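You operate a simulated robot arm through the tools that you are given. There is no shell and no other tool. Be economical: measure what you need, move in short steps, check, and stop when the job is done.

You run a simulated robot arm. Do the job below in one go: nothing can be reset, and whatever is moved stays where it is left.

## Task
Blot the ink drops and rub out the pencil marks.
Fine: use the blotter and the block eraser, and put both back.

The check looks at the end state, three seconds after you hand in, the way a careful person would. Anything else that was tipped, shoved, dropped, spilled or broken makes it a failure.

## Robot
A 6-joint arm with a two-finger parallel gripper, fixed in place. Base frame: the origin is at the foot of the arm, x ahead of it, y to its left, z up; the work surface is at about z = 0. Units: m, rad, N and s.
With the tool pointing down near the work surface it reaches from about 0.12 to 0.5 m from the base axis. Its first joint turns from -1.257 to 1.257 rad. Payload 0.65 kg.
The tool frame sits at the grasp point between the pads (the TCP): z along the fingers, y along the line on which they close. The tips reach 0.025 m beyond it. The gripper opens to 0.076 m. The fingers are 0.018 m wide and 0.01 m thick; the gripper's body (0.036 by 0.078 m) begins 0.045 m behind the TCP.
Orientation is that of the tool frame in the base frame, as a unit quaternion [w, x, y, z]. With the fingers straight down and closing along the base's y, the tool's x points along the base's -x, its y along +y and its z along -z.

## Interface
- The arm moves only by the tool apply_moves. Its argument "deltas" is a list of rows, each a list of 7 numbers: the shift along the base's x, y, z in m, then the turn, a rotation vector about the base's x, y, z in rad, then the gripper command, from -1 (fully open) to 1 (shut), values between in proportion. In form: [[tx, ty, tz, wx, wy, wz, jaw], ...]. A call has 1 to 10 rows; each row shifts and turns the commanded pose from where the row before left it. A row lasts 0.2 s, in which the tool goes at most 0.05 m and 0.15 rad; a call with a longer step from one row to the next is refused whole, and so is a gripper value outside its range. A pose out of reach is approached as far as the arm can. The call stops where the force on the tool passes 60 N (or 10 N more than at its start, if that is more) or the arm is blocked; 0.2 s more then pass. The fingers move at their own pace (about 0.108 m/s each) and stop on an object; they squeeze with about 44 N. The grip force told is the motor's: it shows also when the fingers shut on nothing. Time passes only in rows, and 0.2 s behind the last, so rows that do not move let the fingers close. It gives the time, the measured TCP pose, the force on the tool (base axes), the opening and the grip force at its end, in the units of the frame above (readings bear some noise), and new pictures: "show" is both (left out), scene, wrist or none.
- Cameras (640 x 400 px; columns grow to the right, rows downward): "scene" is fixed at [0.0582, 0.2748, 0.3985]; the picture's right is [-0.75, -0.66, 0.00], its down [-0.41, 0.47, -0.78] and it looks along [0.52, -0.59, -0.62] (base axes); focal length 214 px, centre (320, 200). "wrist" rides on the gripper at [0.058, 0.011, -0.081] in the tool frame; the picture's right is [-0.18, 0.98, 0.00], its down [-0.75, -0.14, -0.64] and it looks along [-0.63, -0.12, 0.77] (tool axes); focal length 243 px, centre (320, 200). There is no depth. A picture from a camera that has moved, and an enlarged one, comes with that camera's place and axes in the base frame and with its lens.
- close_up(camera, box): a new picture of the part [left, top, right, bottom] of that camera's present view, enlarged. It takes no simulated time.
- sign_off(): hands the job in; it is judged then, once.

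Work in short steps. Places have to be worked out from the pictures, the camera data and where the tool is seen: move nearer, look again, correct. Check each grasp and each placing, and mend what went wrong. You have 120 turns and 170 pictures in all, those below and enlarged ones among them. Open the gripper and draw the arm clear of the work before you hand the job in, unless the task says otherwise; then end with one line.

The tools are called after "Emit:" as name(argument=value, ...) on one line, values as JSON. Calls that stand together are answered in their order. apply_moves: Moves the arm, as the interface text tells. Its arguments: {"type":"object","properties":{"deltas":{"type":"array"},"show":{"type":"string","enum":["both","scene","wrist","none"]}},"required":["deltas"]} The other tools are called the same way: close_up (camera, box) takes an enlarged picture of a part of a camera's view; sign_off () hands the job in.

At the start:

```text
t: 0.0
eef_pos: [0.2848, 0.1596, 0.2859]
orientation: [0.0, -0.001, 1.0, 0.0]
contact_force: [0.6, -0.9, -1.0]
gripper_width: 0.0758
grasp_force: 0.0
```

scene: 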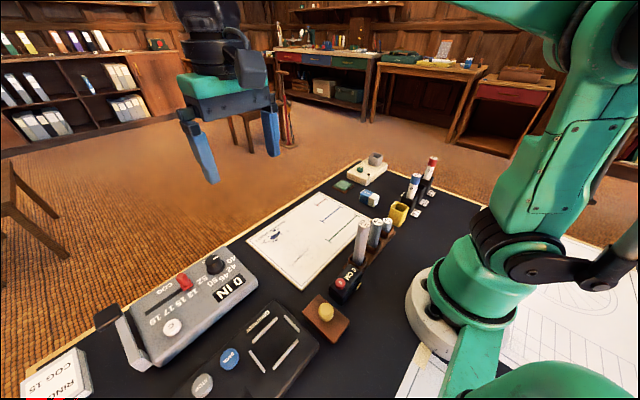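
wrist: 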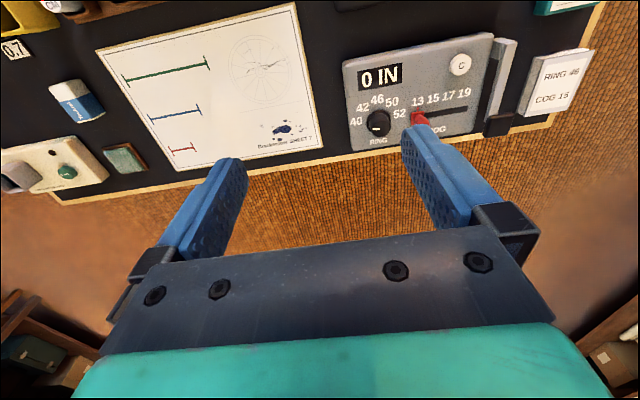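

I start by enlarging the paper and the area around it to identify the blotter, the eraser and the marks.

Emit:
close_up(camera="wrist", box=[0, 0, 330, 206])

Emit:
close_up(camera="scene", box=[230, 140, 450, 340])

```text
1.94 times, centred on (165, 103) of wrist
camera zoom: at [0.2255, 0.1696, 0.3671], right [0.18, 0.98, 0.0], down [0.75, -0.14, 0.64], along [0.63, -0.12, -0.77], focal length 470 px, centre (621, 388)
```

zoom: 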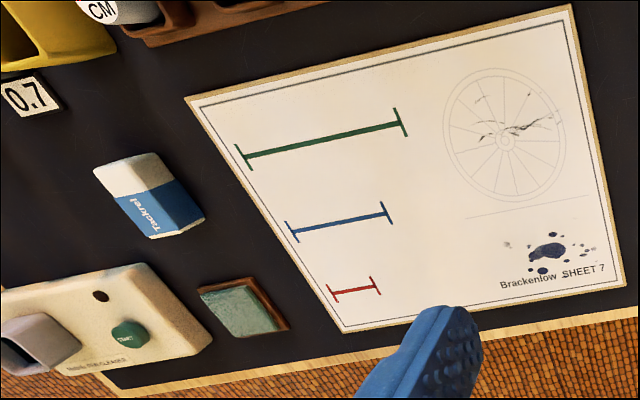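

```text
2.00 times, centred on (340, 240) of scene
camera zoom: at [0.0582, 0.2748, 0.3985], right [-0.75, -0.66, 0.0], down [-0.41, 0.47, -0.78], along [0.52, -0.59, -0.62], focal length 429 px, centre (280, 120)
```

zoom: 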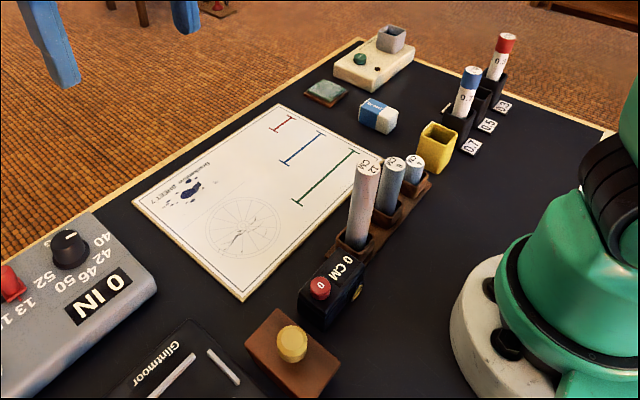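

The blue and white "Tackrel" block looks like the block eraser, and the ink drops are near the "SHEET 7" label. The blotter could be the green pad or the knobbed wooden block, so I pull back to look at both, moving high.

Emit:
apply_moves(deltas=[[-0.04, 0, 0, 0, 0, 0, -1], [-0.04, 0, 0, 0, 0, 0, -1], [-0.02, 0, 0, 0, 0, 0, -1]], show="wrist")

```text
t: 0.8
eef_pos: [0.1807, 0.1589, 0.287]
orientation: [0.001, -0.001, 1.0, -0.001]
contact_force: [0.6, -0.4, -0.3]
gripper_width: 0.0762
grasp_force: 0.1
camera wrist: at [0.1229, 0.1698, 0.3689], right [0.18, 0.98, 0.0], down [0.75, -0.14, 0.64], along [0.63, -0.12, -0.77], focal length 243 px, centre (320, 200)
```

wrist: 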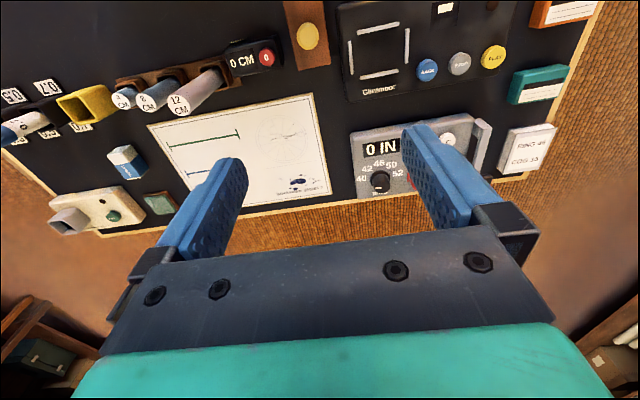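

Emit:
close_up(camera="wrist", box=[230, 0, 390, 100])

Emit:
close_up(camera="wrist", box=[30, 130, 190, 240])

Emit:
close_up(camera="wrist", box=[140, 90, 340, 215])

Emit:
close_up(camera="scene", box=[290, 250, 390, 350])

Emit:
close_up(camera="scene", box=[310, 140, 410, 220])

```text
4.00 times, centred on (310, 50) of wrist
camera zoom: at [0.1229, 0.1698, 0.3689], right [0.18, 0.98, 0.0], down [0.75, -0.14, 0.64], along [0.63, -0.12, -0.77], focal length 970 px, centre (360, 800)
```

zoom: 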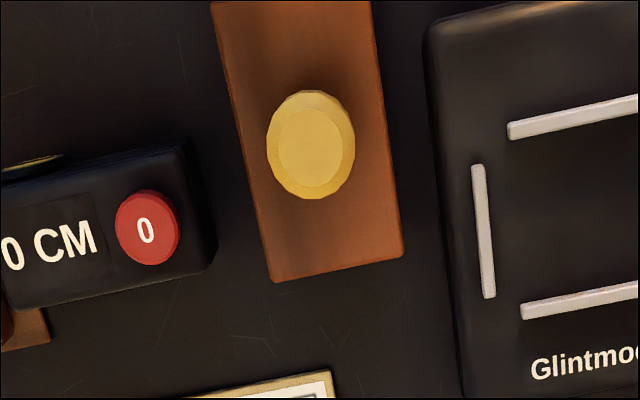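

```text
3.64 times, centred on (110, 185) of wrist
camera zoom: at [0.1229, 0.1698, 0.3689], right [0.18, 0.98, 0.0], down [0.75, -0.14, 0.64], along [0.63, -0.12, -0.77], focal length 882 px, centre (1084, 254)
```

zoom: 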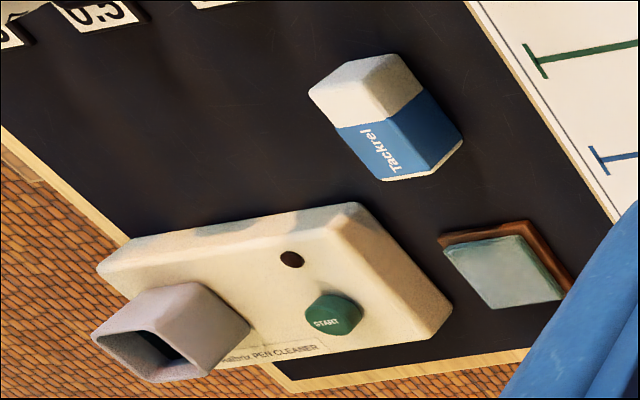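

```text
3.20 times, centred on (240, 152) of wrist
camera zoom: at [0.1229, 0.1698, 0.3689], right [0.18, 0.98, 0.0], down [0.75, -0.14, 0.64], along [0.63, -0.12, -0.77], focal length 776 px, centre (576, 352)
```

zoom: 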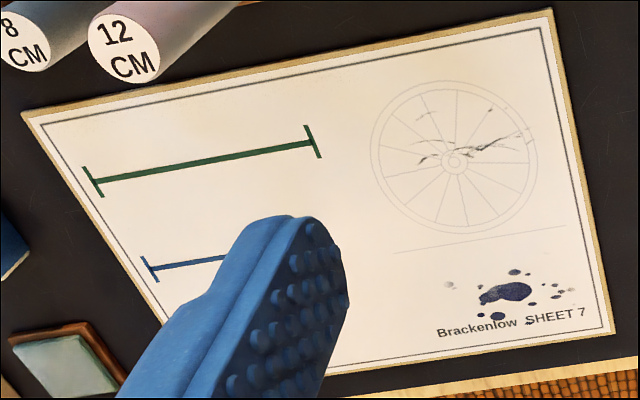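

```text
4.00 times, centred on (340, 300) of scene
camera zoom: at [0.0582, 0.2748, 0.3985], right [-0.75, -0.66, 0.0], down [-0.41, 0.47, -0.78], along [0.52, -0.59, -0.62], focal length 858 px, centre (240, -200)
```

zoom: 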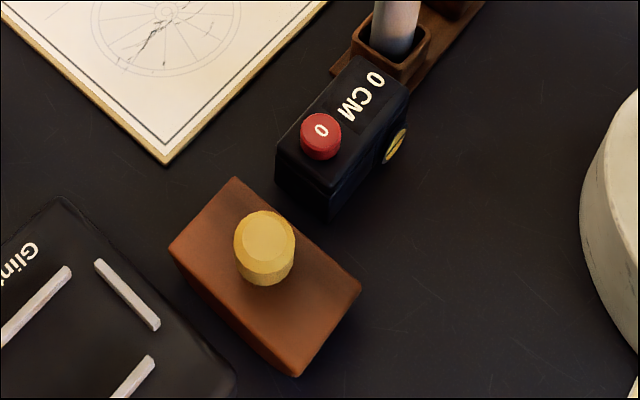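

```text
5.00 times, centred on (360, 180) of scene
camera zoom: at [0.0582, 0.2748, 0.3985], right [-0.75, -0.66, 0.0], down [-0.41, 0.47, -0.78], along [0.52, -0.59, -0.62], focal length 1072 px, centre (120, 300)
```

zoom: 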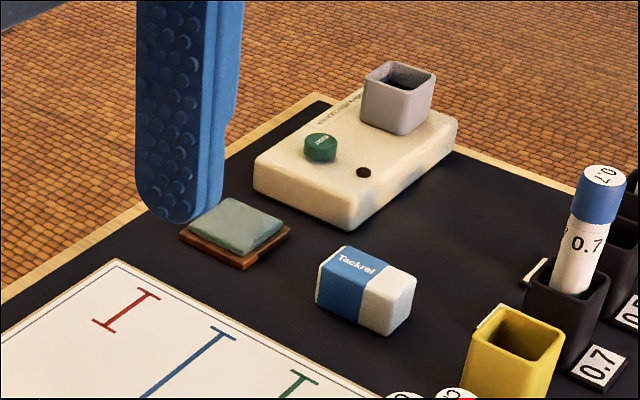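

The knobbed wooden block looks like a rocker blotter. The green pad on the wooden tray is probably a putty eraser, so I leave it alone. I move closer for a better look at the marks.

Emit:
apply_moves(deltas=[[0.03, -0.03, -0.03, 0, 0, 0, -1], [0.03, -0.03, -0.03, 0, 0, 0, -1], [0.02, -0.03, -0.03, 0, 0, 0, -1], [0.01, 0, -0.03, 0, 0, 0, -1]], show="none")

Emit:
close_up(camera="wrist", box=[180, 0, 500, 200])

```text
refused: row 1 steps farther than a row can; nothing moved
```

```text
2.00 times, centred on (340, 100) of wrist
camera zoom: at [0.1229, 0.1698, 0.3689], right [0.18, 0.98, 0.0], down [0.75, -0.14, 0.64], along [0.63, -0.12, -0.77], focal length 485 px, centre (280, 400)
```

zoom: 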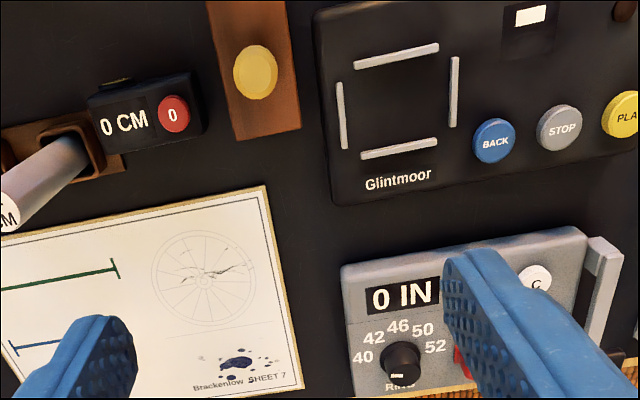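

That call was refused because a step was too long, so I use smaller ones.

Emit:
apply_moves(deltas=[[0.025, -0.025, -0.025, 0, 0, 0, -1], [0.025, -0.025, -0.025, 0, 0, 0, -1], [0.025, -0.025, -0.025, 0, 0, 0, -1], [0.015, -0.015, -0.03, 0, 0, 0, -1], [0, 0, -0.02, 0, 0, 0, -1]], show="wrist")

Emit:
close_up(camera="wrist", box=[200, 0, 440, 150])

```text
t: 2.0
eef_pos: [0.2736, 0.0658, 0.1581]
orientation: [0.0, -0.001, 1.0, 0.0]
contact_force: [-0.2, -0.4, -0.8]
gripper_width: 0.0758
grasp_force: 0.0
camera wrist: at [0.2155, 0.0761, 0.2409], right [0.18, 0.98, 0.0], down [0.75, -0.14, 0.64], along [0.63, -0.12, -0.77], focal length 243 px, centre (320, 200)
```

wrist: 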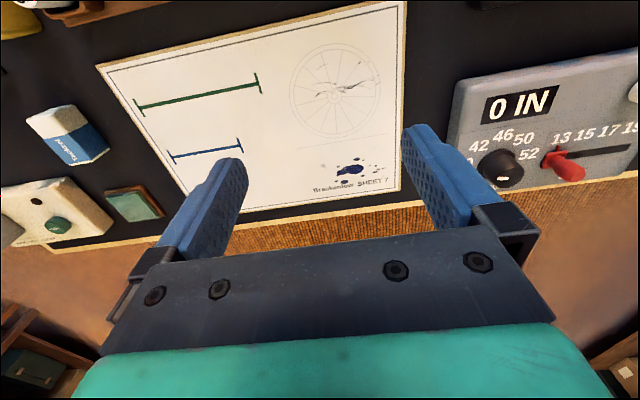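

```text
2.67 times, centred on (320, 75) of wrist
camera zoom: at [0.2155, 0.0761, 0.2409], right [0.18, 0.98, 0.0], down [0.75, -0.14, 0.64], along [0.63, -0.12, -0.77], focal length 647 px, centre (320, 533)
```

zoom: 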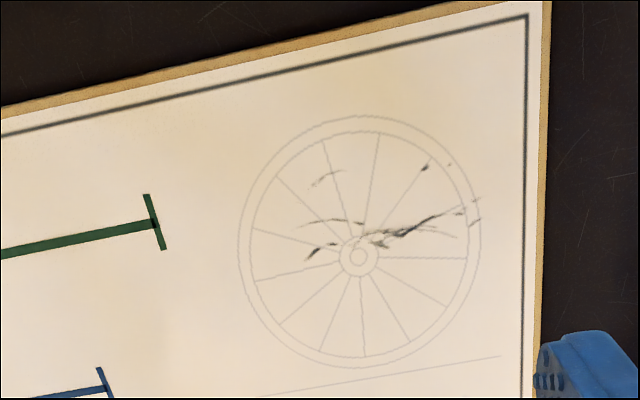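

Emit:
close_up(camera="wrist", box=[300, 130, 412, 200])

Emit:
close_up(camera="wrist", box=[0, 80, 180, 240])

```text
5.71 times, centred on (356, 165) of wrist
camera zoom: at [0.2155, 0.0761, 0.2409], right [0.18, 0.98, 0.0], down [0.75, -0.14, 0.64], along [0.63, -0.12, -0.77], focal length 1386 px, centre (114, 400)
```

zoom: 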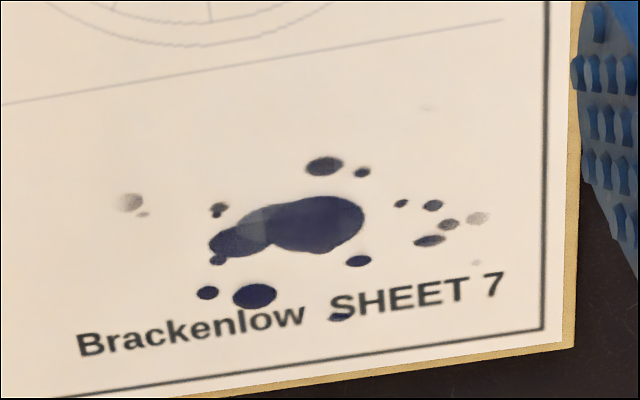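

```text
2.50 times, centred on (90, 160) of wrist
camera zoom: at [0.2155, 0.0761, 0.2409], right [0.18, 0.98, 0.0], down [0.75, -0.14, 0.64], along [0.63, -0.12, -0.77], focal length 606 px, centre (895, 300)
```

zoom: 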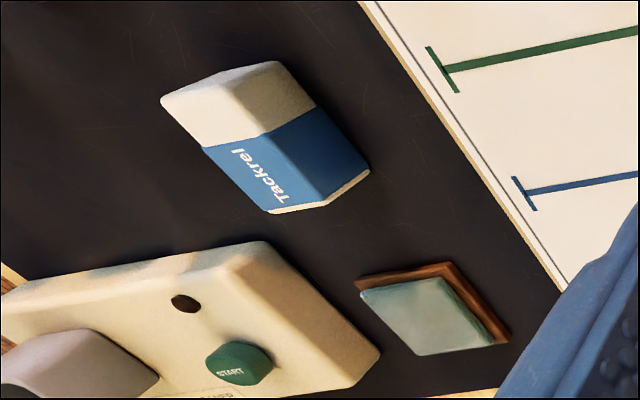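

The block spans roughly x 0.12–0.19 and y 0.13–0.17, with its top at about z 0.032 and the knob centred near (0.153, 0.150), up to about z 0.06. The "0 CM" box is close on the -y side, so I turn the gripper 90° to close along x and go above it.

Emit:
apply_moves(deltas=[[-0.01, 0.008, 0.02, 0, 0, 0.15, -1], [-0.012, 0.009, 0, 0, 0, 0.15, -1], [-0.012, 0.009, 0, 0, 0, 0.15, -1], [-0.012, 0.009, 0, 0, 0, 0.15, -1], [-0.012, 0.009, 0, 0, 0, 0.15, -1], [-0.012, 0.009, 0, 0, 0, 0.15, -1], [-0.012, 0.009, 0, 0, 0, 0.15, -1], [-0.012, 0.009, 0, 0, 0, 0.15, -1], [-0.012, 0.009, 0, 0, 0, 0.15, -1], [-0.013, 0.005, 0, 0, 0, 0.15, -1]], show="none")

Emit:
apply_moves(deltas=[[0, 0, -0.02, 0, 0, 0.0708, -1], [0, 0, -0.02, 0, 0, 0, -1]], show="both")

```text
t: 4.2
eef_pos: [0.1559, 0.1523, 0.1809]
orientation: [0.0, -0.683, 0.731, 0.0]
contact_force: [0.1, 0.4, -0.5]
gripper_width: 0.0759
grasp_force: 0.0
```

```text
t: 4.8
eef_pos: [0.1544, 0.1534, 0.1403]
orientation: [-0.001, 0.708, -0.706, 0.0]
contact_force: [0.6, 0.4, 0.1]
gripper_width: 0.0762
grasp_force: 0.0
camera wrist: at [0.1438, 0.0956, 0.222], right [-0.98, 0.18, 0.0], down [0.14, 0.75, 0.64], along [0.12, 0.63, -0.77], focal length 243 px, centre (320, 200)
```

scene: 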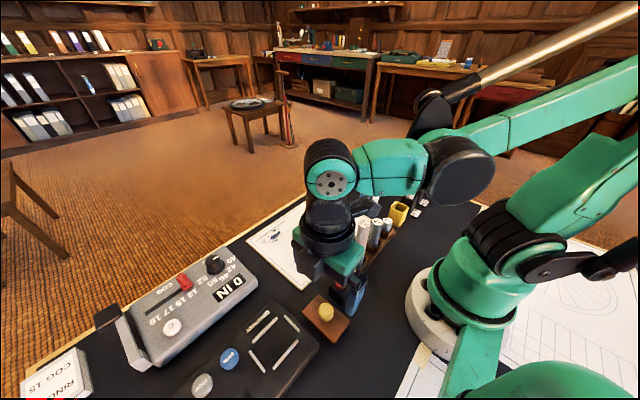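
wrist: 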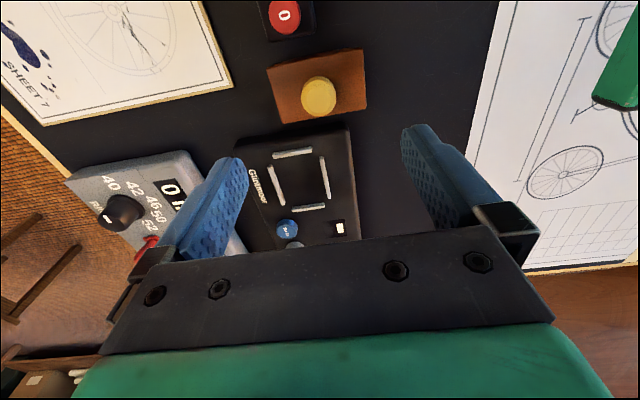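

The knob sits about at (0.154, 0.147). I descend a bit and re-measure.

Emit:
apply_moves(deltas=[[0, -0.004, -0.025, 0, 0, 0, -1], [0, 0, -0.02, 0, 0, 0, -1]], show="wrist")

Emit:
close_up(camera="scene", box=[270, 250, 390, 350])

```text
t: 5.4
eef_pos: [0.1552, 0.1481, 0.0941]
orientation: [0.0, 0.707, -0.707, -0.001]
contact_force: [-0.3, 0.4, -0.3]
gripper_width: 0.0759
grasp_force: 0.0
camera wrist: at [0.1438, 0.0907, 0.1766], right [-0.98, 0.18, 0.0], down [0.14, 0.75, 0.64], along [0.12, 0.63, -0.77], focal length 243 px, centre (320, 200)
```

wrist: 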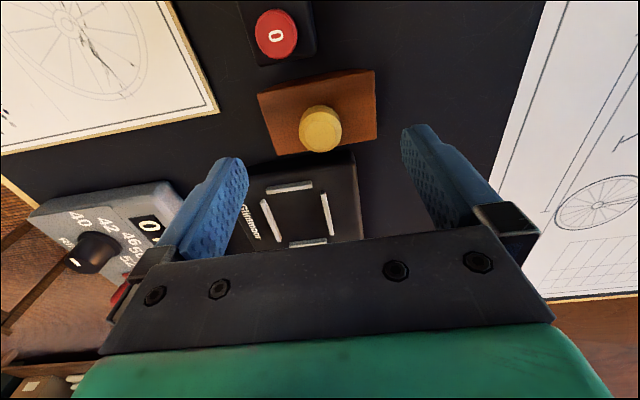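

```text
4.00 times, centred on (330, 300) of scene
camera zoom: at [0.0582, 0.2748, 0.3985], right [-0.75, -0.66, 0.0], down [-0.41, 0.47, -0.78], along [0.52, -0.59, -0.62], focal length 858 px, centre (280, -200)
```

zoom: 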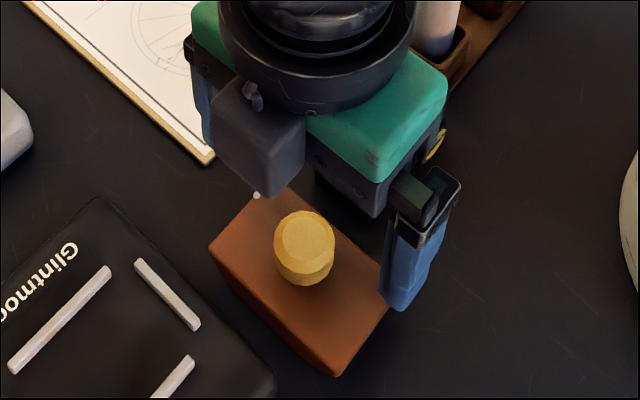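

Estimates agree within a few mm on a knob centre near (0.154, 0.147). I go down to z≈0.061, so the tips stay just above the block's top, and close slowly.

Emit:
apply_moves(deltas=[[-0.001, -0.001, -0.02, 0, 0, 0, -0.3], [0, 0, -0.013, 0, 0, 0, -0.3], [0, 0, 0, 0, 0, 0, 0.3], [0, 0, 0, 0, 0, 0, 1], [0, 0, 0, 0, 0, 0, 1]], show="both")

Emit:
close_up(camera="scene", box=[270, 250, 390, 350])

```text
t: 6.6
eef_pos: [0.1545, 0.1478, 0.0619]
orientation: [-0.001, 0.707, -0.707, 0.0]
contact_force: [0.5, -0.2, -0.2]
gripper_width: 0.0233
grasp_force: 39.7
camera wrist: at [0.1438, 0.0897, 0.144], right [-0.98, 0.18, 0.0], down [0.14, 0.75, 0.64], along [0.12, 0.63, -0.77], focal length 243 px, centre (320, 200)
```

scene: 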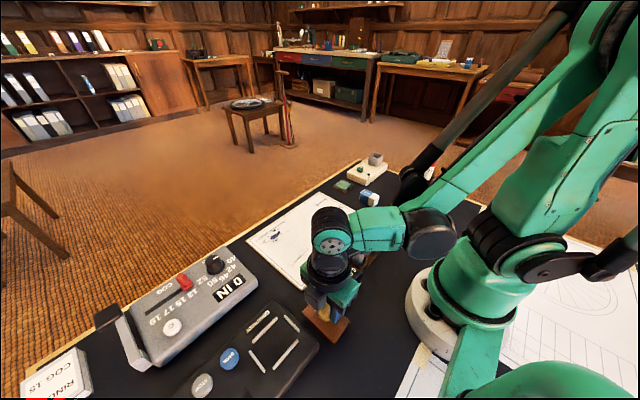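
wrist: 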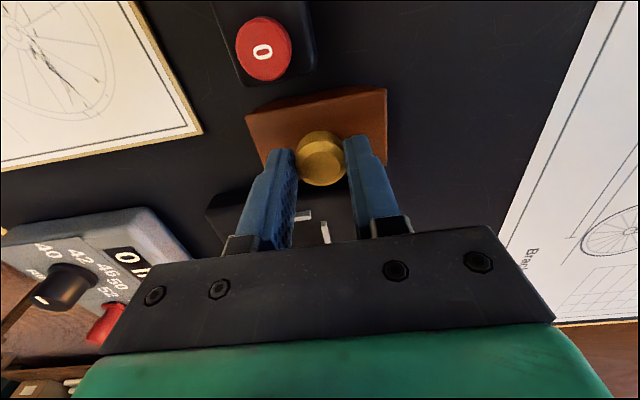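

```text
4.00 times, centred on (330, 300) of scene
camera zoom: at [0.0582, 0.2748, 0.3985], right [-0.75, -0.66, 0.0], down [-0.41, 0.47, -0.78], along [0.52, -0.59, -0.62], focal length 858 px, centre (280, -200)
```

zoom: 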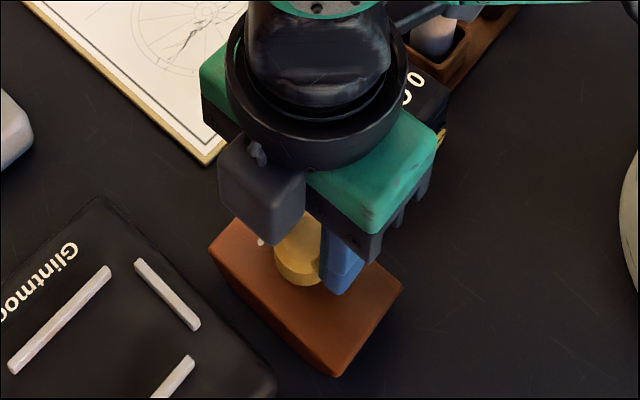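

The grip holds on the knob (0.0233 wide, 39.7 N) and the block hasn't shifted; its home is TCP (0.1545, 0.1478, 0.0619). I lift it and check.

Emit:
apply_moves(deltas=[[0, 0, 0.02, 0, 0, 0, 1], [0, 0, 0.04, 0, 0, 0, 1], [0, 0, 0.04, 0, 0, 0, 1]], show="wrist")

Emit:
close_up(camera="scene", box=[250, 200, 410, 330])

```text
t: 7.4
eef_pos: [0.1562, 0.1488, 0.1658]
orientation: [0.0, 0.707, -0.707, 0.0]
contact_force: [0.7, -0.5, -0.1]
gripper_width: 0.0234
grasp_force: 39.7
camera wrist: at [0.1459, 0.0907, 0.2476], right [-0.98, 0.18, 0.0], down [0.14, 0.75, 0.64], along [0.12, 0.63, -0.77], focal length 243 px, centre (320, 200)
```

wrist: 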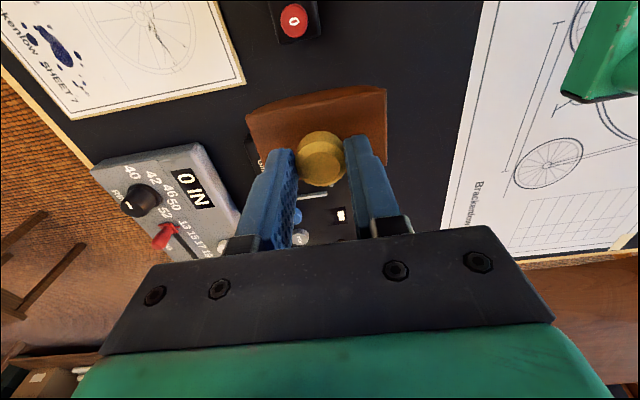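

```text
3.08 times, centred on (330, 265) of scene
camera zoom: at [0.0582, 0.2747, 0.3985], right [-0.75, -0.66, 0.0], down [-0.41, 0.47, -0.78], along [0.52, -0.59, -0.62], focal length 660 px, centre (289, 0)
```

zoom: 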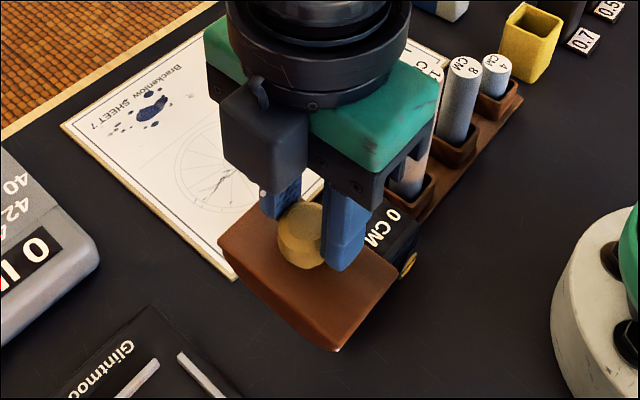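

The underside is clearly curved along x, so this is a rocker. I zoom in to estimate the radius.

Emit:
close_up(camera="scene", box=[295, 240, 390, 320])

Emit:
close_up(camera="wrist", box=[230, 70, 410, 190])

```text
5.00 times, centred on (342, 280) of scene
camera zoom: at [0.0582, 0.2747, 0.3985], right [-0.75, -0.66, 0.0], down [-0.41, 0.47, -0.78], along [0.52, -0.59, -0.62], focal length 1072 px, centre (208, -200)
```

zoom: 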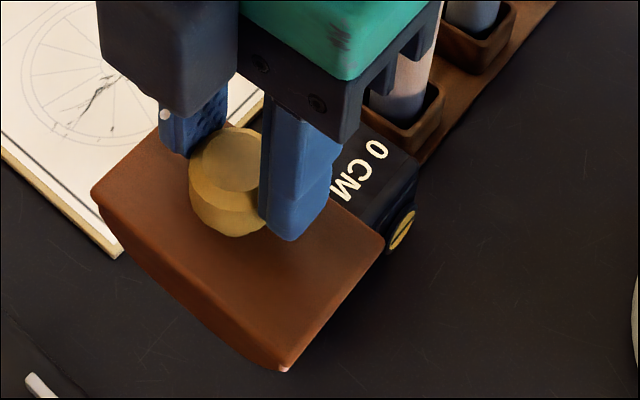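

```text
3.33 times, centred on (320, 130) of wrist
camera zoom: at [0.1459, 0.0907, 0.2476], right [-0.98, 0.18, 0.0], down [0.14, 0.75, 0.64], along [0.12, 0.63, -0.77], focal length 809 px, centre (320, 433)
```

zoom: 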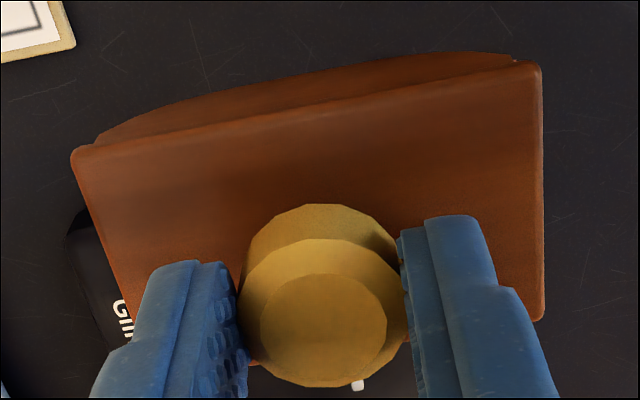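

The curve radius is about 0.045–0.06, so I'll rock it without sliding. The ink spans x 0.35–0.40 and y 0.05–0.12. I carry the blotter above the ink's centre.

Emit:
apply_moves(deltas=[[0.036, -0.0105, 0, 0, 0, 0, 1], [0.036, -0.0105, 0, 0, 0, 0, 1], [0.036, -0.0105, 0, 0, 0, 0, 1], [0.036, -0.0105, 0, 0, 0, 0, 1], [0.036, -0.0105, 0, 0, 0, 0, 1], [0.038, -0.0105, 0, 0, 0, 0, 1], [0, 0, -0.04, 0, 0, 0, 1], [0, 0, -0.02, 0, 0, 0, 1]], show="both")

Emit:
close_up(camera="scene", box=[220, 160, 380, 300])

```text
t: 9.2
eef_pos: [0.373, 0.0849, 0.1017]
orientation: [0.0, -0.707, 0.707, 0.0]
contact_force: [0.5, -0.4, 0.0]
gripper_width: 0.0232
grasp_force: 39.3
camera wrist: at [0.3619, 0.0272, 0.183], right [-0.98, 0.18, 0.0], down [0.14, 0.75, 0.64], along [0.12, 0.63, -0.77], focal length 243 px, centre (320, 200)
```

scene: 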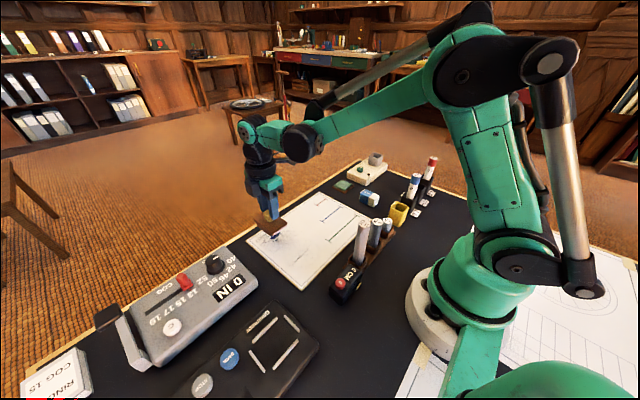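
wrist: 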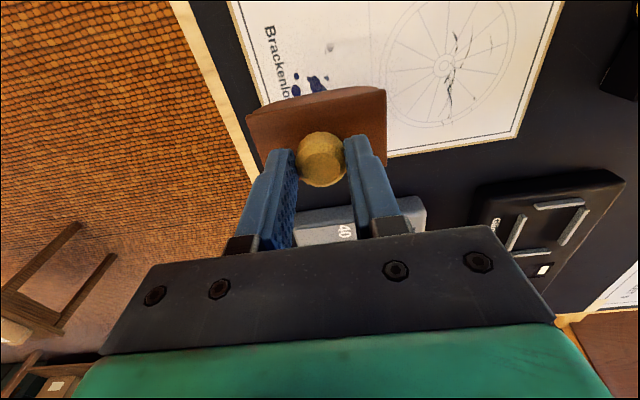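

```text
2.86 times, centred on (300, 230) of scene
camera zoom: at [0.0582, 0.2748, 0.3985], right [-0.75, -0.66, 0.0], down [-0.41, 0.47, -0.78], along [0.52, -0.59, -0.62], focal length 613 px, centre (377, 114)
```

zoom: 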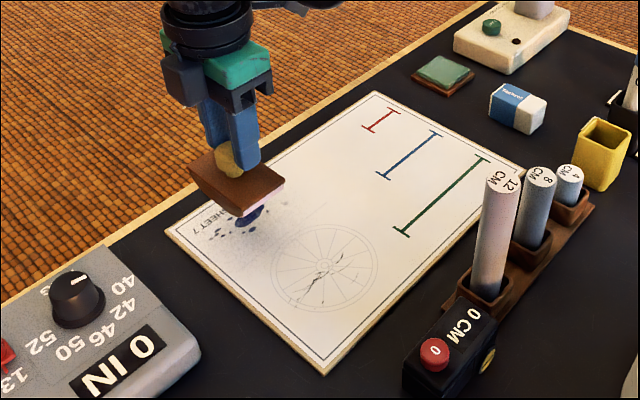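

The blotter hangs over the ink. I lower it gently until there is light contact.

Emit:
apply_moves(deltas=[[0, 0, -0.02, 0, 0, 0, 1], [0, 0, -0.013, 0, 0, 0, 1], [0, 0, -0.003, 0, 0, 0, 1], [0, 0, 0, 0, 0, 0, 1]], show="none")

```text
t: 10.2
eef_pos: [0.3729, 0.0854, 0.0661]
orientation: [0.0, -0.707, 0.707, 0.001]
contact_force: [-1.1, -1.1, 8.9]
gripper_width: 0.0236
grasp_force: 39.5
```

Light contact (8.9 N) at z 0.066. I rest there briefly, then lift and look at the effect.

Emit:
apply_moves(deltas=[[0, 0, -0.001, 0, 0, 0, 1], [0, 0, 0, 0, 0, 0, 1], [0, 0, 0, 0, 0, 0, 1]], show="none")

Emit:
apply_moves(deltas=[[0, 0, 0.03, 0, 0, 0, 1], [0, 0, 0.04, 0, 0, 0, 1], [0, 0, 0.04, 0, 0, 0, 1]], show="none")

Emit:
close_up(camera="scene", box=[230, 200, 350, 290])

Emit:
close_up(camera="wrist", box=[200, 0, 440, 200])

```text
t: 11.0
eef_pos: [0.3724, 0.0848, 0.0663]
orientation: [0.0, 0.707, -0.707, 0.001]
contact_force: [5.0, -4.1, 34.0]
gripper_width: 0.0232
grasp_force: 39.6
```

```text
t: 11.8
eef_pos: [0.3725, 0.0864, 0.1733]
orientation: [0.0, 0.707, -0.707, 0.0]
contact_force: [-0.3, 0.9, -1.0]
gripper_width: 0.0233
grasp_force: 39.5
```

```text
4.44 times, centred on (290, 245) of scene
camera zoom: at [0.0582, 0.2748, 0.3985], right [-0.75, -0.66, 0.0], down [-0.41, 0.47, -0.78], along [0.52, -0.59, -0.62], focal length 953 px, centre (453, 0)
```

zoom: 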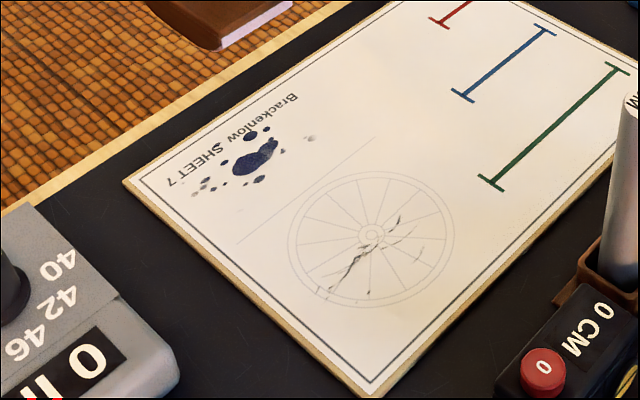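

```text
2.00 times, centred on (320, 100) of wrist
camera zoom: at [0.362, 0.0275, 0.2547], right [-0.98, 0.18, 0.0], down [0.14, 0.75, 0.64], along [0.12, 0.63, -0.77], focal length 485 px, centre (320, 400)
```

zoom: 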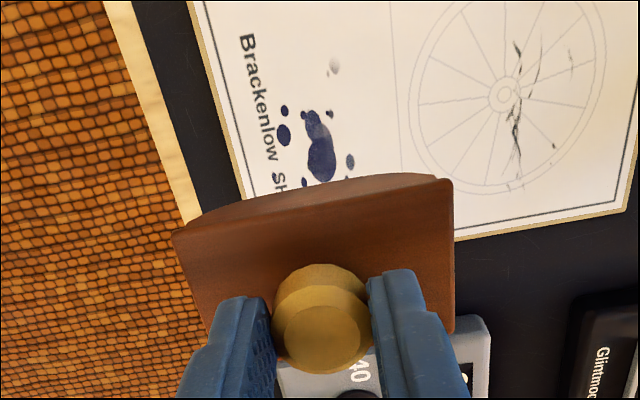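

A single static press left the ink basically unchanged, so it needs rocking. I press lightly again and roll toward +x in small steps, watching the force.

Emit:
apply_moves(deltas=[[0, 0, -0.04, 0, 0, 0, 1], [0, 0, -0.04, 0, 0, 0, 1], [0, 0, -0.0295, 0, 0, 0, 1], [0.0074, 0, -0.0001, 0, 0.12, 0, 1], [0.0074, 0, -0.0002, 0, 0.12, 0, 1]], show="none")

```text
t: 13.0
eef_pos: [0.388, 0.0864, 0.0665]
orientation: [0.086, 0.702, -0.701, -0.087]
contact_force: [-17.0, 1.6, 45.6]
gripper_width: 0.0242
grasp_force: 40.0
```

The force rose to 45 N, so the radius is larger than assumed. I ease up slightly while rolling on.

Emit:
apply_moves(deltas=[[0.006, 0, 0.0006, 0, 0.1, 0, 1], [0.006, 0, 0.0006, 0, 0.1, 0, 1]], show="none")

```text
t: 13.6
eef_pos: [0.4005, 0.0859, 0.0663]
orientation: [0.153, 0.69, -0.69, -0.155]
contact_force: [-2.1, 9.1, 36.6]
gripper_width: 0.0241
grasp_force: 39.4
```

Now I roll back through flat to the -x side.

Emit:
apply_moves(deltas=[[-0.0065, 0, 0, 0, -0.11, 0, 1], [-0.0068, 0, -0.0002, 0, -0.11, 0, 1], [-0.0068, 0, -0.0002, 0, -0.11, 0, 1], [-0.0068, 0, -0.0002, 0, -0.11, 0, 1]], show="none")

Emit:
apply_moves(deltas=[[-0.0068, 0, 0.0001, 0, -0.11, 0, 1], [-0.0068, 0, 0.0001, 0, -0.11, 0, 1]], show="none")

Emit:
apply_moves(deltas=[[-0.0065, 0, 0.0002, 0, -0.11, 0, 1], [-0.0065, 0, 0.0002, 0, -0.11, 0, 1]], show="none")

```text
t: 14.6
eef_pos: [0.3721, 0.0866, 0.0663]
orientation: [-0.001, 0.707, -0.707, 0.001]
contact_force: [0.3, 0.2, -0.6]
gripper_width: 0.0241
grasp_force: 40.0
```

```text
t: 15.2
eef_pos: [0.3589, 0.0866, 0.0672]
orientation: [-0.078, 0.703, -0.703, 0.078]
contact_force: [6.6, -0.7, 16.7]
gripper_width: 0.0234
grasp_force: 39.8
```

```text
t: 15.8
eef_pos: [0.3448, 0.0846, 0.0675]
orientation: [0.156, -0.69, 0.69, -0.154]
contact_force: [6.2, 2.7, 26.5]
gripper_width: 0.0236
grasp_force: 39.7
```

There was contact on both sides but it was lost at flat. I lift, level and look.

Emit:
apply_moves(deltas=[[0, 0, 0.03, 0, 0, 0, 1], [0.007, 0, 0.035, 0, 0.11, 0, 1], [0.007, 0, 0.035, 0, 0.11, 0, 1], [0.007, 0, 0, 0, 0.11, 0, 1], [0.007, 0, 0, 0, 0.11, 0, 1]], show="none")

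Emit:
close_up(camera="scene", box=[230, 200, 350, 290])

Emit:
close_up(camera="wrist", box=[200, 0, 440, 200])

```text
t: 17.0
eef_pos: [0.3737, 0.0845, 0.1657]
orientation: [-0.001, -0.707, 0.707, 0.001]
contact_force: [-0.8, 0.3, -1.0]
gripper_width: 0.0235
grasp_force: 39.8
```

```text
4.44 times, centred on (290, 245) of scene
camera zoom: at [0.0582, 0.2748, 0.3985], right [-0.75, -0.66, 0.0], down [-0.41, 0.47, -0.78], along [0.52, -0.59, -0.62], focal length 953 px, centre (453, 0)
```

zoom: 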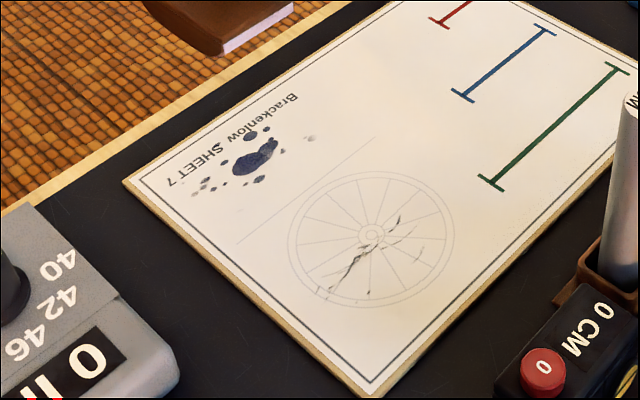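

```text
2.00 times, centred on (320, 100) of wrist
camera zoom: at [0.3627, 0.0267, 0.2476], right [-0.98, 0.18, 0.0], down [0.14, 0.75, 0.64], along [0.12, 0.63, -0.77], focal length 485 px, centre (320, 400)
```

zoom: 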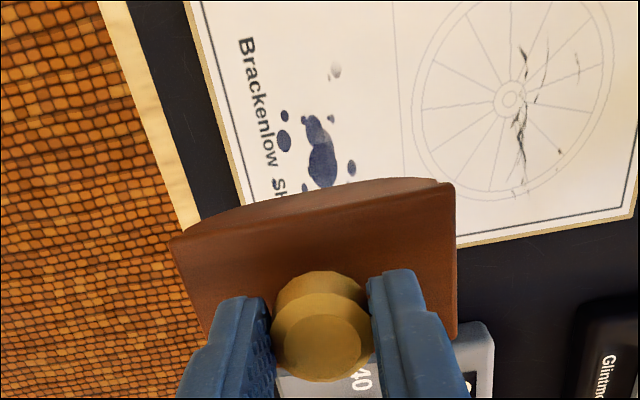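

The ink has faded noticeably, so rocking works and more passes are needed. I continue with full rocks, starting in the y≈0.066 column.

Emit:
apply_moves(deltas=[[0.0093, -0.006, -0.03, 0, 0.15, 0, 1], [0.0093, -0.006, -0.03, 0, 0.15, 0, 1], [0.0093, -0.006, -0.03, 0, 0.15, 0, 1], [0, 0, -0.0104, 0, 0, 0, 1], [-0.0093, 0, -0.0006, 0, -0.15, 0, 1], [-0.0093, 0, -0.0004, 0, -0.15, 0, 1], [-0.0093, 0, -0.0001, 0, -0.15, 0, 1], [-0.0093, 0, 0.0001, 0, -0.15, 0, 1], [-0.0093, 0, 0.0004, 0, -0.15, 0, 1], [-0.0093, 0, 0.0006, 0, -0.15, 0, 1]], show="none")

Emit:
apply_moves(deltas=[[0.0093, 0, -0.0006, 0, 0.15, 0, 1], [0.0093, 0, -0.0004, 0, 0.15, 0, 1], [0.0093, 0, -0.0001, 0, 0.15, 0, 1], [0.0093, 0, 0.0001, 0, 0.15, 0, 1], [0.0093, 0, 0.0004, 0, 0.15, 0, 1], [0.0093, 0, 0.0006, 0, 0.15, 0, 1]], show="none")

Emit:
close_up(camera="scene", box=[230, 180, 350, 270])

```text
t: 19.2
eef_pos: [0.3456, 0.0683, 0.0661]
orientation: [-0.158, 0.69, -0.689, 0.156]
contact_force: [0.5, 0.0, -0.3]
gripper_width: 0.0233
grasp_force: 39.7
```

```text
t: 20.6
eef_pos: [0.4007, 0.0673, 0.0662]
orientation: [0.156, 0.69, -0.689, -0.158]
contact_force: [-4.7, 2.6, 22.4]
gripper_width: 0.0235
grasp_force: 39.3
```

```text
4.44 times, centred on (290, 225) of scene
camera zoom: at [0.0581, 0.2747, 0.3985], right [-0.75, -0.66, 0.0], down [-0.41, 0.47, -0.78], along [0.52, -0.59, -0.62], focal length 953 px, centre (453, 89)
```

zoom: 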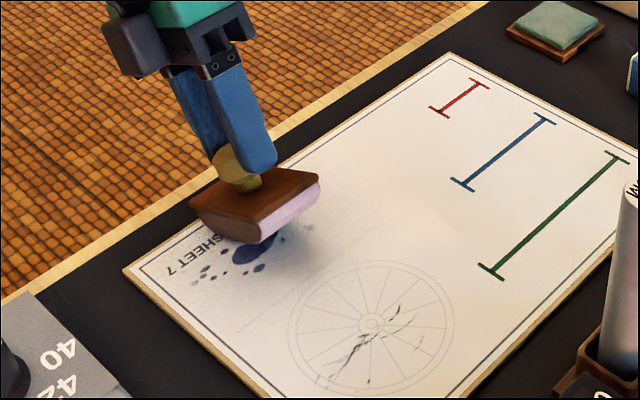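

Contact at +0.45 is good (22 N), but none at the -x end. I lower the -x side slightly, shift to y≈0.086 while lifted, and rock again.

Emit:
apply_moves(deltas=[[0, 0.01, 0.008, 0, 0, 0, 1], [0, 0.009, 0, 0, 0, 0, 1], [0, 0, -0.008, 0, 0, 0, 1], [-0.0093, 0, -0.0006, 0, -0.15, 0, 1], [-0.0093, 0, -0.0006, 0, -0.15, 0, 1], [-0.0093, 0, -0.0004, 0, -0.15, 0, 1], [-0.0093, 0, -0.0001, 0, -0.15, 0, 1], [-0.0093, 0, 0.0001, 0, -0.15, 0, 1], [-0.0093, 0, 0.0002, 0, -0.15, 0, 1]], show="none")

Emit:
apply_moves(deltas=[[0.0093, 0, -0.0002, 0, 0.15, 0, 1], [0.0093, 0, -0.0001, 0, 0.15, 0, 1], [0.0093, 0, 0.0001, 0, 0.15, 0, 1]], show="none")

Emit:
apply_moves(deltas=[[0.0093, 0, 0.0004, 0, 0.15, 0, 1], [0.0093, 0, 0.0006, 0, 0.15, 0, 1], [0.0093, 0, 0.0006, 0, 0.15, 0, 1]], show="none")

Emit:
close_up(camera="scene", box=[230, 180, 350, 270])

```text
t: 22.6
eef_pos: [0.3459, 0.0863, 0.0657]
orientation: [0.159, -0.689, 0.689, -0.159]
contact_force: [4.7, -6.9, 38.5]
gripper_width: 0.0237
grasp_force: 40.2
```

```text
t: 23.4
eef_pos: [0.3731, 0.0888, 0.0646]
orientation: [0.0, 0.707, -0.707, -0.001]
contact_force: [0.4, -0.6, -0.7]
gripper_width: 0.0238
grasp_force: 39.5
```

```text
t: 24.2
eef_pos: [0.4006, 0.0864, 0.066]
orientation: [0.157, 0.69, -0.689, -0.158]
contact_force: [0.9, -0.4, -0.9]
gripper_width: 0.0237
grasp_force: 39.4
```

```text
4.44 times, centred on (290, 225) of scene
camera zoom: at [0.0582, 0.2748, 0.3985], right [-0.75, -0.66, 0.0], down [-0.41, 0.47, -0.78], along [0.52, -0.59, -0.62], focal length 953 px, centre (453, 89)
```

zoom: 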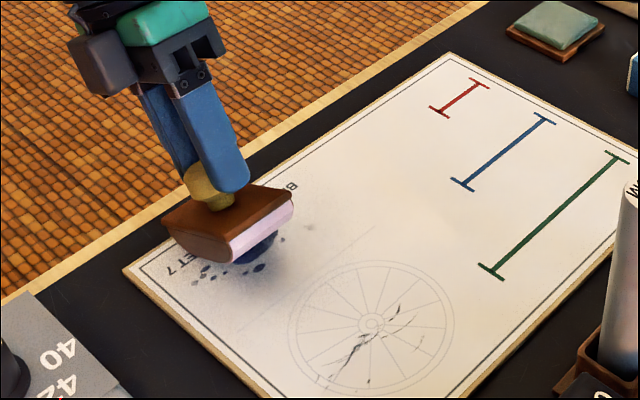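

The block has slid up about 1 mm in the grip, losing contact. I lower until contact returns and rock again with force checks.

Emit:
apply_moves(deltas=[[0, 0, -0.0008, 0, 0, 0, 1], [0, 0, -0.0006, 0, 0, 0, 1]], show="none")

Emit:
apply_moves(deltas=[[-0.0093, 0, -0.0004, 0, -0.15, 0, 1], [-0.0093, 0, -0.0004, 0, -0.15, 0, 1], [-0.0093, 0, -0.0002, 0, -0.15, 0, 1]], show="none")

Emit:
apply_moves(deltas=[[-0.0093, 0, 0.0002, 0, -0.15, 0, 1], [-0.0093, 0, 0.0004, 0, -0.15, 0, 1], [-0.0093, 0, 0.0004, 0, -0.15, 0, 1]], show="none")

```text
t: 24.8
eef_pos: [0.4017, 0.0868, 0.0644]
orientation: [-0.157, -0.689, 0.689, 0.158]
contact_force: [-4.2, -1.9, 14.1]
gripper_width: 0.0235
grasp_force: 40.0
```

```text
t: 25.6
eef_pos: [0.3725, 0.0846, 0.0647]
orientation: [0.001, -0.707, 0.707, -0.001]
contact_force: [-0.2, 0.5, -1.4]
gripper_width: 0.0237
grasp_force: 40.0
```

```text
t: 26.4
eef_pos: [0.3448, 0.086, 0.0656]
orientation: [-0.159, 0.69, -0.689, 0.158]
contact_force: [-0.2, 0.8, 0.3]
gripper_width: 0.0236
grasp_force: 40.2
```

The force pattern fits a radius of about 0.08 m, which needs a larger height change during the roll. I apply that profile now.

Emit:
apply_moves(deltas=[[0, 0, -0.0006, 0, 0, 0, 1], [0, 0, 0, 0, 0, 0, 1]], show="none")

Emit:
apply_moves(deltas=[[0.0093, 0, -0.0009, 0, 0.15, 0, 1], [0.0093, 0, -0.0006, 0, 0.15, 0, 1], [0.0093, 0, -0.0001, 0, 0.15, 0, 1]], show="none")

Emit:
apply_moves(deltas=[[0.0093, 0, 0.0003, 0, 0.15, 0, 1], [0.0093, 0, 0.0006, 0, 0.15, 0, 1], [0.0093, 0, 0.001, 0, 0.15, 0, 1]], show="none")

Emit:
close_up(camera="scene", box=[230, 180, 350, 270])

```text
t: 27.0
eef_pos: [0.3462, 0.0861, 0.0642]
orientation: [-0.158, 0.689, -0.689, 0.157]
contact_force: [-2.9, -1.9, 22.9]
gripper_width: 0.0237
grasp_force: 39.8
```

```text
t: 27.8
eef_pos: [0.3723, 0.0858, 0.0628]
orientation: [-0.001, -0.707, 0.707, 0.002]
contact_force: [0.2, 0.5, -0.3]
gripper_width: 0.0239
grasp_force: 39.9
```

```text
t: 28.6
eef_pos: [0.4006, 0.0852, 0.0661]
orientation: [-0.156, -0.689, 0.69, 0.157]
contact_force: [0.0, -0.7, 6.3]
gripper_width: 0.0237
grasp_force: 39.7
```

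```text
4.44 times, centred on (290, 225) of scene
camera zoom: at [0.0582, 0.2747, 0.3985], right [-0.75, -0.66, 0.0], down [-0.41, 0.47, -0.78], along [0.52, -0.59, -0.62], focal length 953 px, centre (453, 89)
```

zoom: 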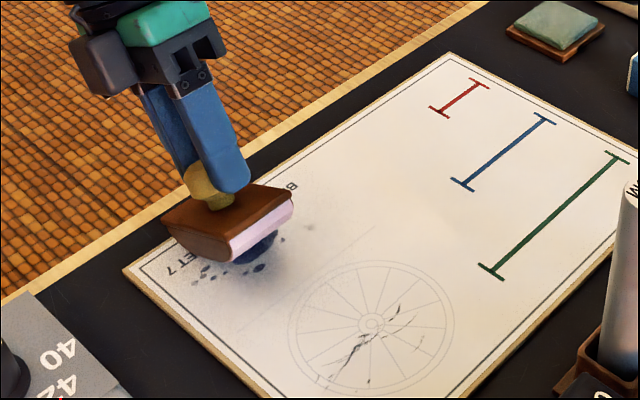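

The end contacts keep pushing the block up in the grip. I lift, level, and check its seating and the ink before going on with gentler rocks.

Emit:
apply_moves(deltas=[[0, 0, 0.03, 0, 0, 0, 1], [-0.009, 0, 0.04, 0, -0.15, 0, 1], [-0.009, 0, 0.03, 0, -0.15, 0, 1], [-0.009, 0, 0, 0, -0.15, 0, 1]], show="none")

Emit:
close_up(camera="scene", box=[230, 160, 350, 260])

Emit:
close_up(camera="wrist", box=[200, 0, 440, 200])

```text
t: 29.6
eef_pos: [0.3757, 0.0886, 0.1655]
orientation: [-0.001, 0.708, -0.707, 0.0]
contact_force: [-1.3, 0.8, -0.4]
gripper_width: 0.0237
grasp_force: 39.8
```

```text
4.00 times, centred on (290, 210) of scene
camera zoom: at [0.0583, 0.2748, 0.3985], right [-0.75, -0.66, 0.0], down [-0.41, 0.47, -0.78], along [0.52, -0.59, -0.62], focal length 858 px, centre (440, 160)
```

zoom: 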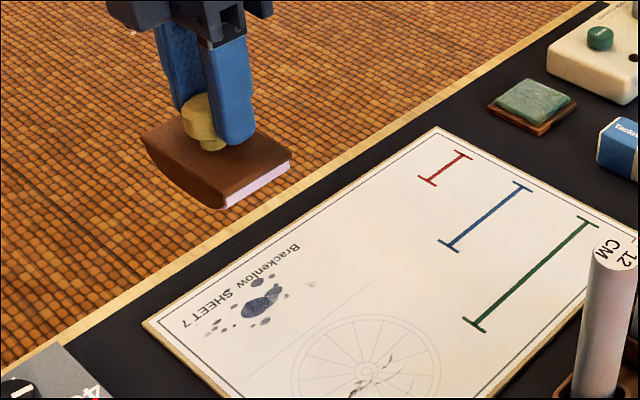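

```text
2.00 times, centred on (320, 100) of wrist
camera zoom: at [0.3635, 0.0297, 0.2472], right [-0.98, 0.18, 0.0], down [0.14, 0.75, 0.64], along [0.12, 0.63, -0.77], focal length 485 px, centre (320, 400)
```

zoom: 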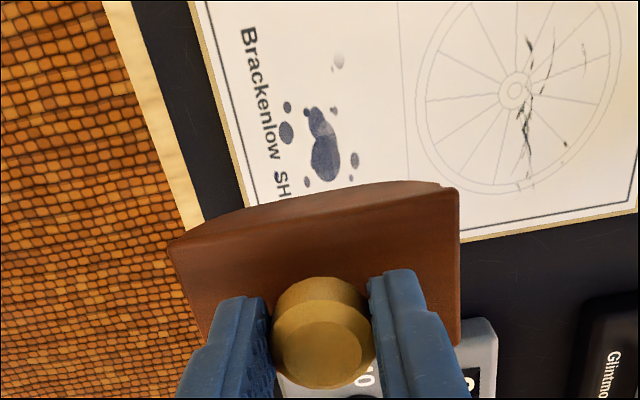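

The ink continues to fade. I find the flat contact height again.

Emit:
apply_moves(deltas=[[0, 0, -0.04, 0, 0, 0, 1], [0, 0, -0.04, 0, 0, 0, 1], [0, 0, -0.0204, 0, 0, 0, 1], [0, 0, 0, 0, 0, 0, 1]], show="none")

Emit:
apply_moves(deltas=[[0, 0, -0.001, 0, 0, 0, 1], [0, 0, 0, 0, 0, 0, 1]], show="none")

Emit:
apply_moves(deltas=[[0, 0, -0.001, 0, 0, 0, 1], [0, 0, 0, 0, 0, 0, 1]], show="none")

```text
t: 30.6
eef_pos: [0.3777, 0.0876, 0.0628]
orientation: [0.001, 0.707, -0.707, -0.001]
contact_force: [0.5, -0.3, -1.1]
gripper_width: 0.0237
grasp_force: 39.4
```

```text
t: 31.2
eef_pos: [0.3756, 0.0874, 0.0622]
orientation: [0.0, -0.707, 0.707, 0.0]
contact_force: [-0.1, -0.1, -1.1]
gripper_width: 0.0233
grasp_force: 39.7
```

```text
t: 31.8
eef_pos: [0.3752, 0.0878, 0.062]
orientation: [-0.001, -0.707, 0.707, 0.0]
contact_force: [0.1, -0.2, -0.6]
gripper_width: 0.0235
grasp_force: 39.9
```

Emit:
apply_moves(deltas=[[0, 0, -0.001, 0, 0, 0, 1], [0, 0, 0, 0, 0, 0, 1]], show="none")

Emit:
apply_moves(deltas=[[0, 0, -0.001, 0, 0, 0, 1], [0, 0, 0, 0, 0, 0, 1]], show="none")

Emit:
close_up(camera="scene", box=[250, 185, 310, 245])

```text
t: 32.4
eef_pos: [0.3756, 0.0878, 0.0604]
orientation: [0.0, -0.707, 0.707, 0.001]
contact_force: [-0.7, -0.1, -0.5]
gripper_width: 0.0235
grasp_force: 39.3
```

```text
t: 33.0
eef_pos: [0.3746, 0.0871, 0.0597]
orientation: [0.0, 0.707, -0.707, -0.001]
contact_force: [0.6, 1.3, 3.3]
gripper_width: 0.0235
grasp_force: 39.4
```

```text
6.67 times, centred on (280, 215) of scene
camera zoom: at [0.0582, 0.2748, 0.3985], right [-0.75, -0.66, 0.0], down [-0.41, 0.47, -0.78], along [0.52, -0.59, -0.62], focal length 1430 px, centre (587, 100)
```

zoom: 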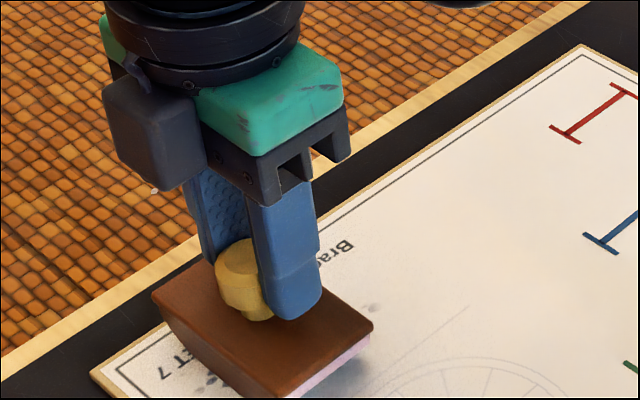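

The block is now seated against the fingertips and touches at z 0.060. I rock gently by ±0.3 rad using a radius of about 0.09.

Emit:
apply_moves(deltas=[[0.0056, 0, 0.0001, 0, 0.1, 0, 1], [0.0056, 0, 0.0004, 0, 0.1, 0, 1], [0.0058, 0, 0.0008, 0, 0.1, 0, 1]], show="none")

Emit:
apply_moves(deltas=[[-0.0058, 0, -0.0008, 0, -0.1, 0, 1], [-0.0056, 0, -0.0005, 0, -0.1, 0, 1], [-0.0056, 0, -0.0002, 0, -0.1, 0, 1]], show="none")

Emit:
apply_moves(deltas=[[-0.0056, 0, 0.0001, 0, -0.1, 0, 1], [-0.0056, 0, 0.0004, 0, -0.1, 0, 1], [-0.0058, 0, 0.0008, 0, -0.1, 0, 1]], show="none")

```text
t: 33.8
eef_pos: [0.3901, 0.087, 0.0605]
orientation: [-0.106, -0.699, 0.699, 0.107]
contact_force: [-10.4, -6.1, 40.7]
gripper_width: 0.0242
grasp_force: 40.2
```

```text
t: 34.6
eef_pos: [0.3758, 0.0868, 0.0604]
orientation: [0.001, -0.707, 0.707, -0.001]
contact_force: [0.3, 0.1, -0.2]
gripper_width: 0.0241
grasp_force: 39.6
```

```text
t: 35.4
eef_pos: [0.3584, 0.0873, 0.0627]
orientation: [0.108, -0.699, 0.699, -0.106]
contact_force: [10.2, -1.3, 33.5]
gripper_width: 0.0236
grasp_force: 40.2
```

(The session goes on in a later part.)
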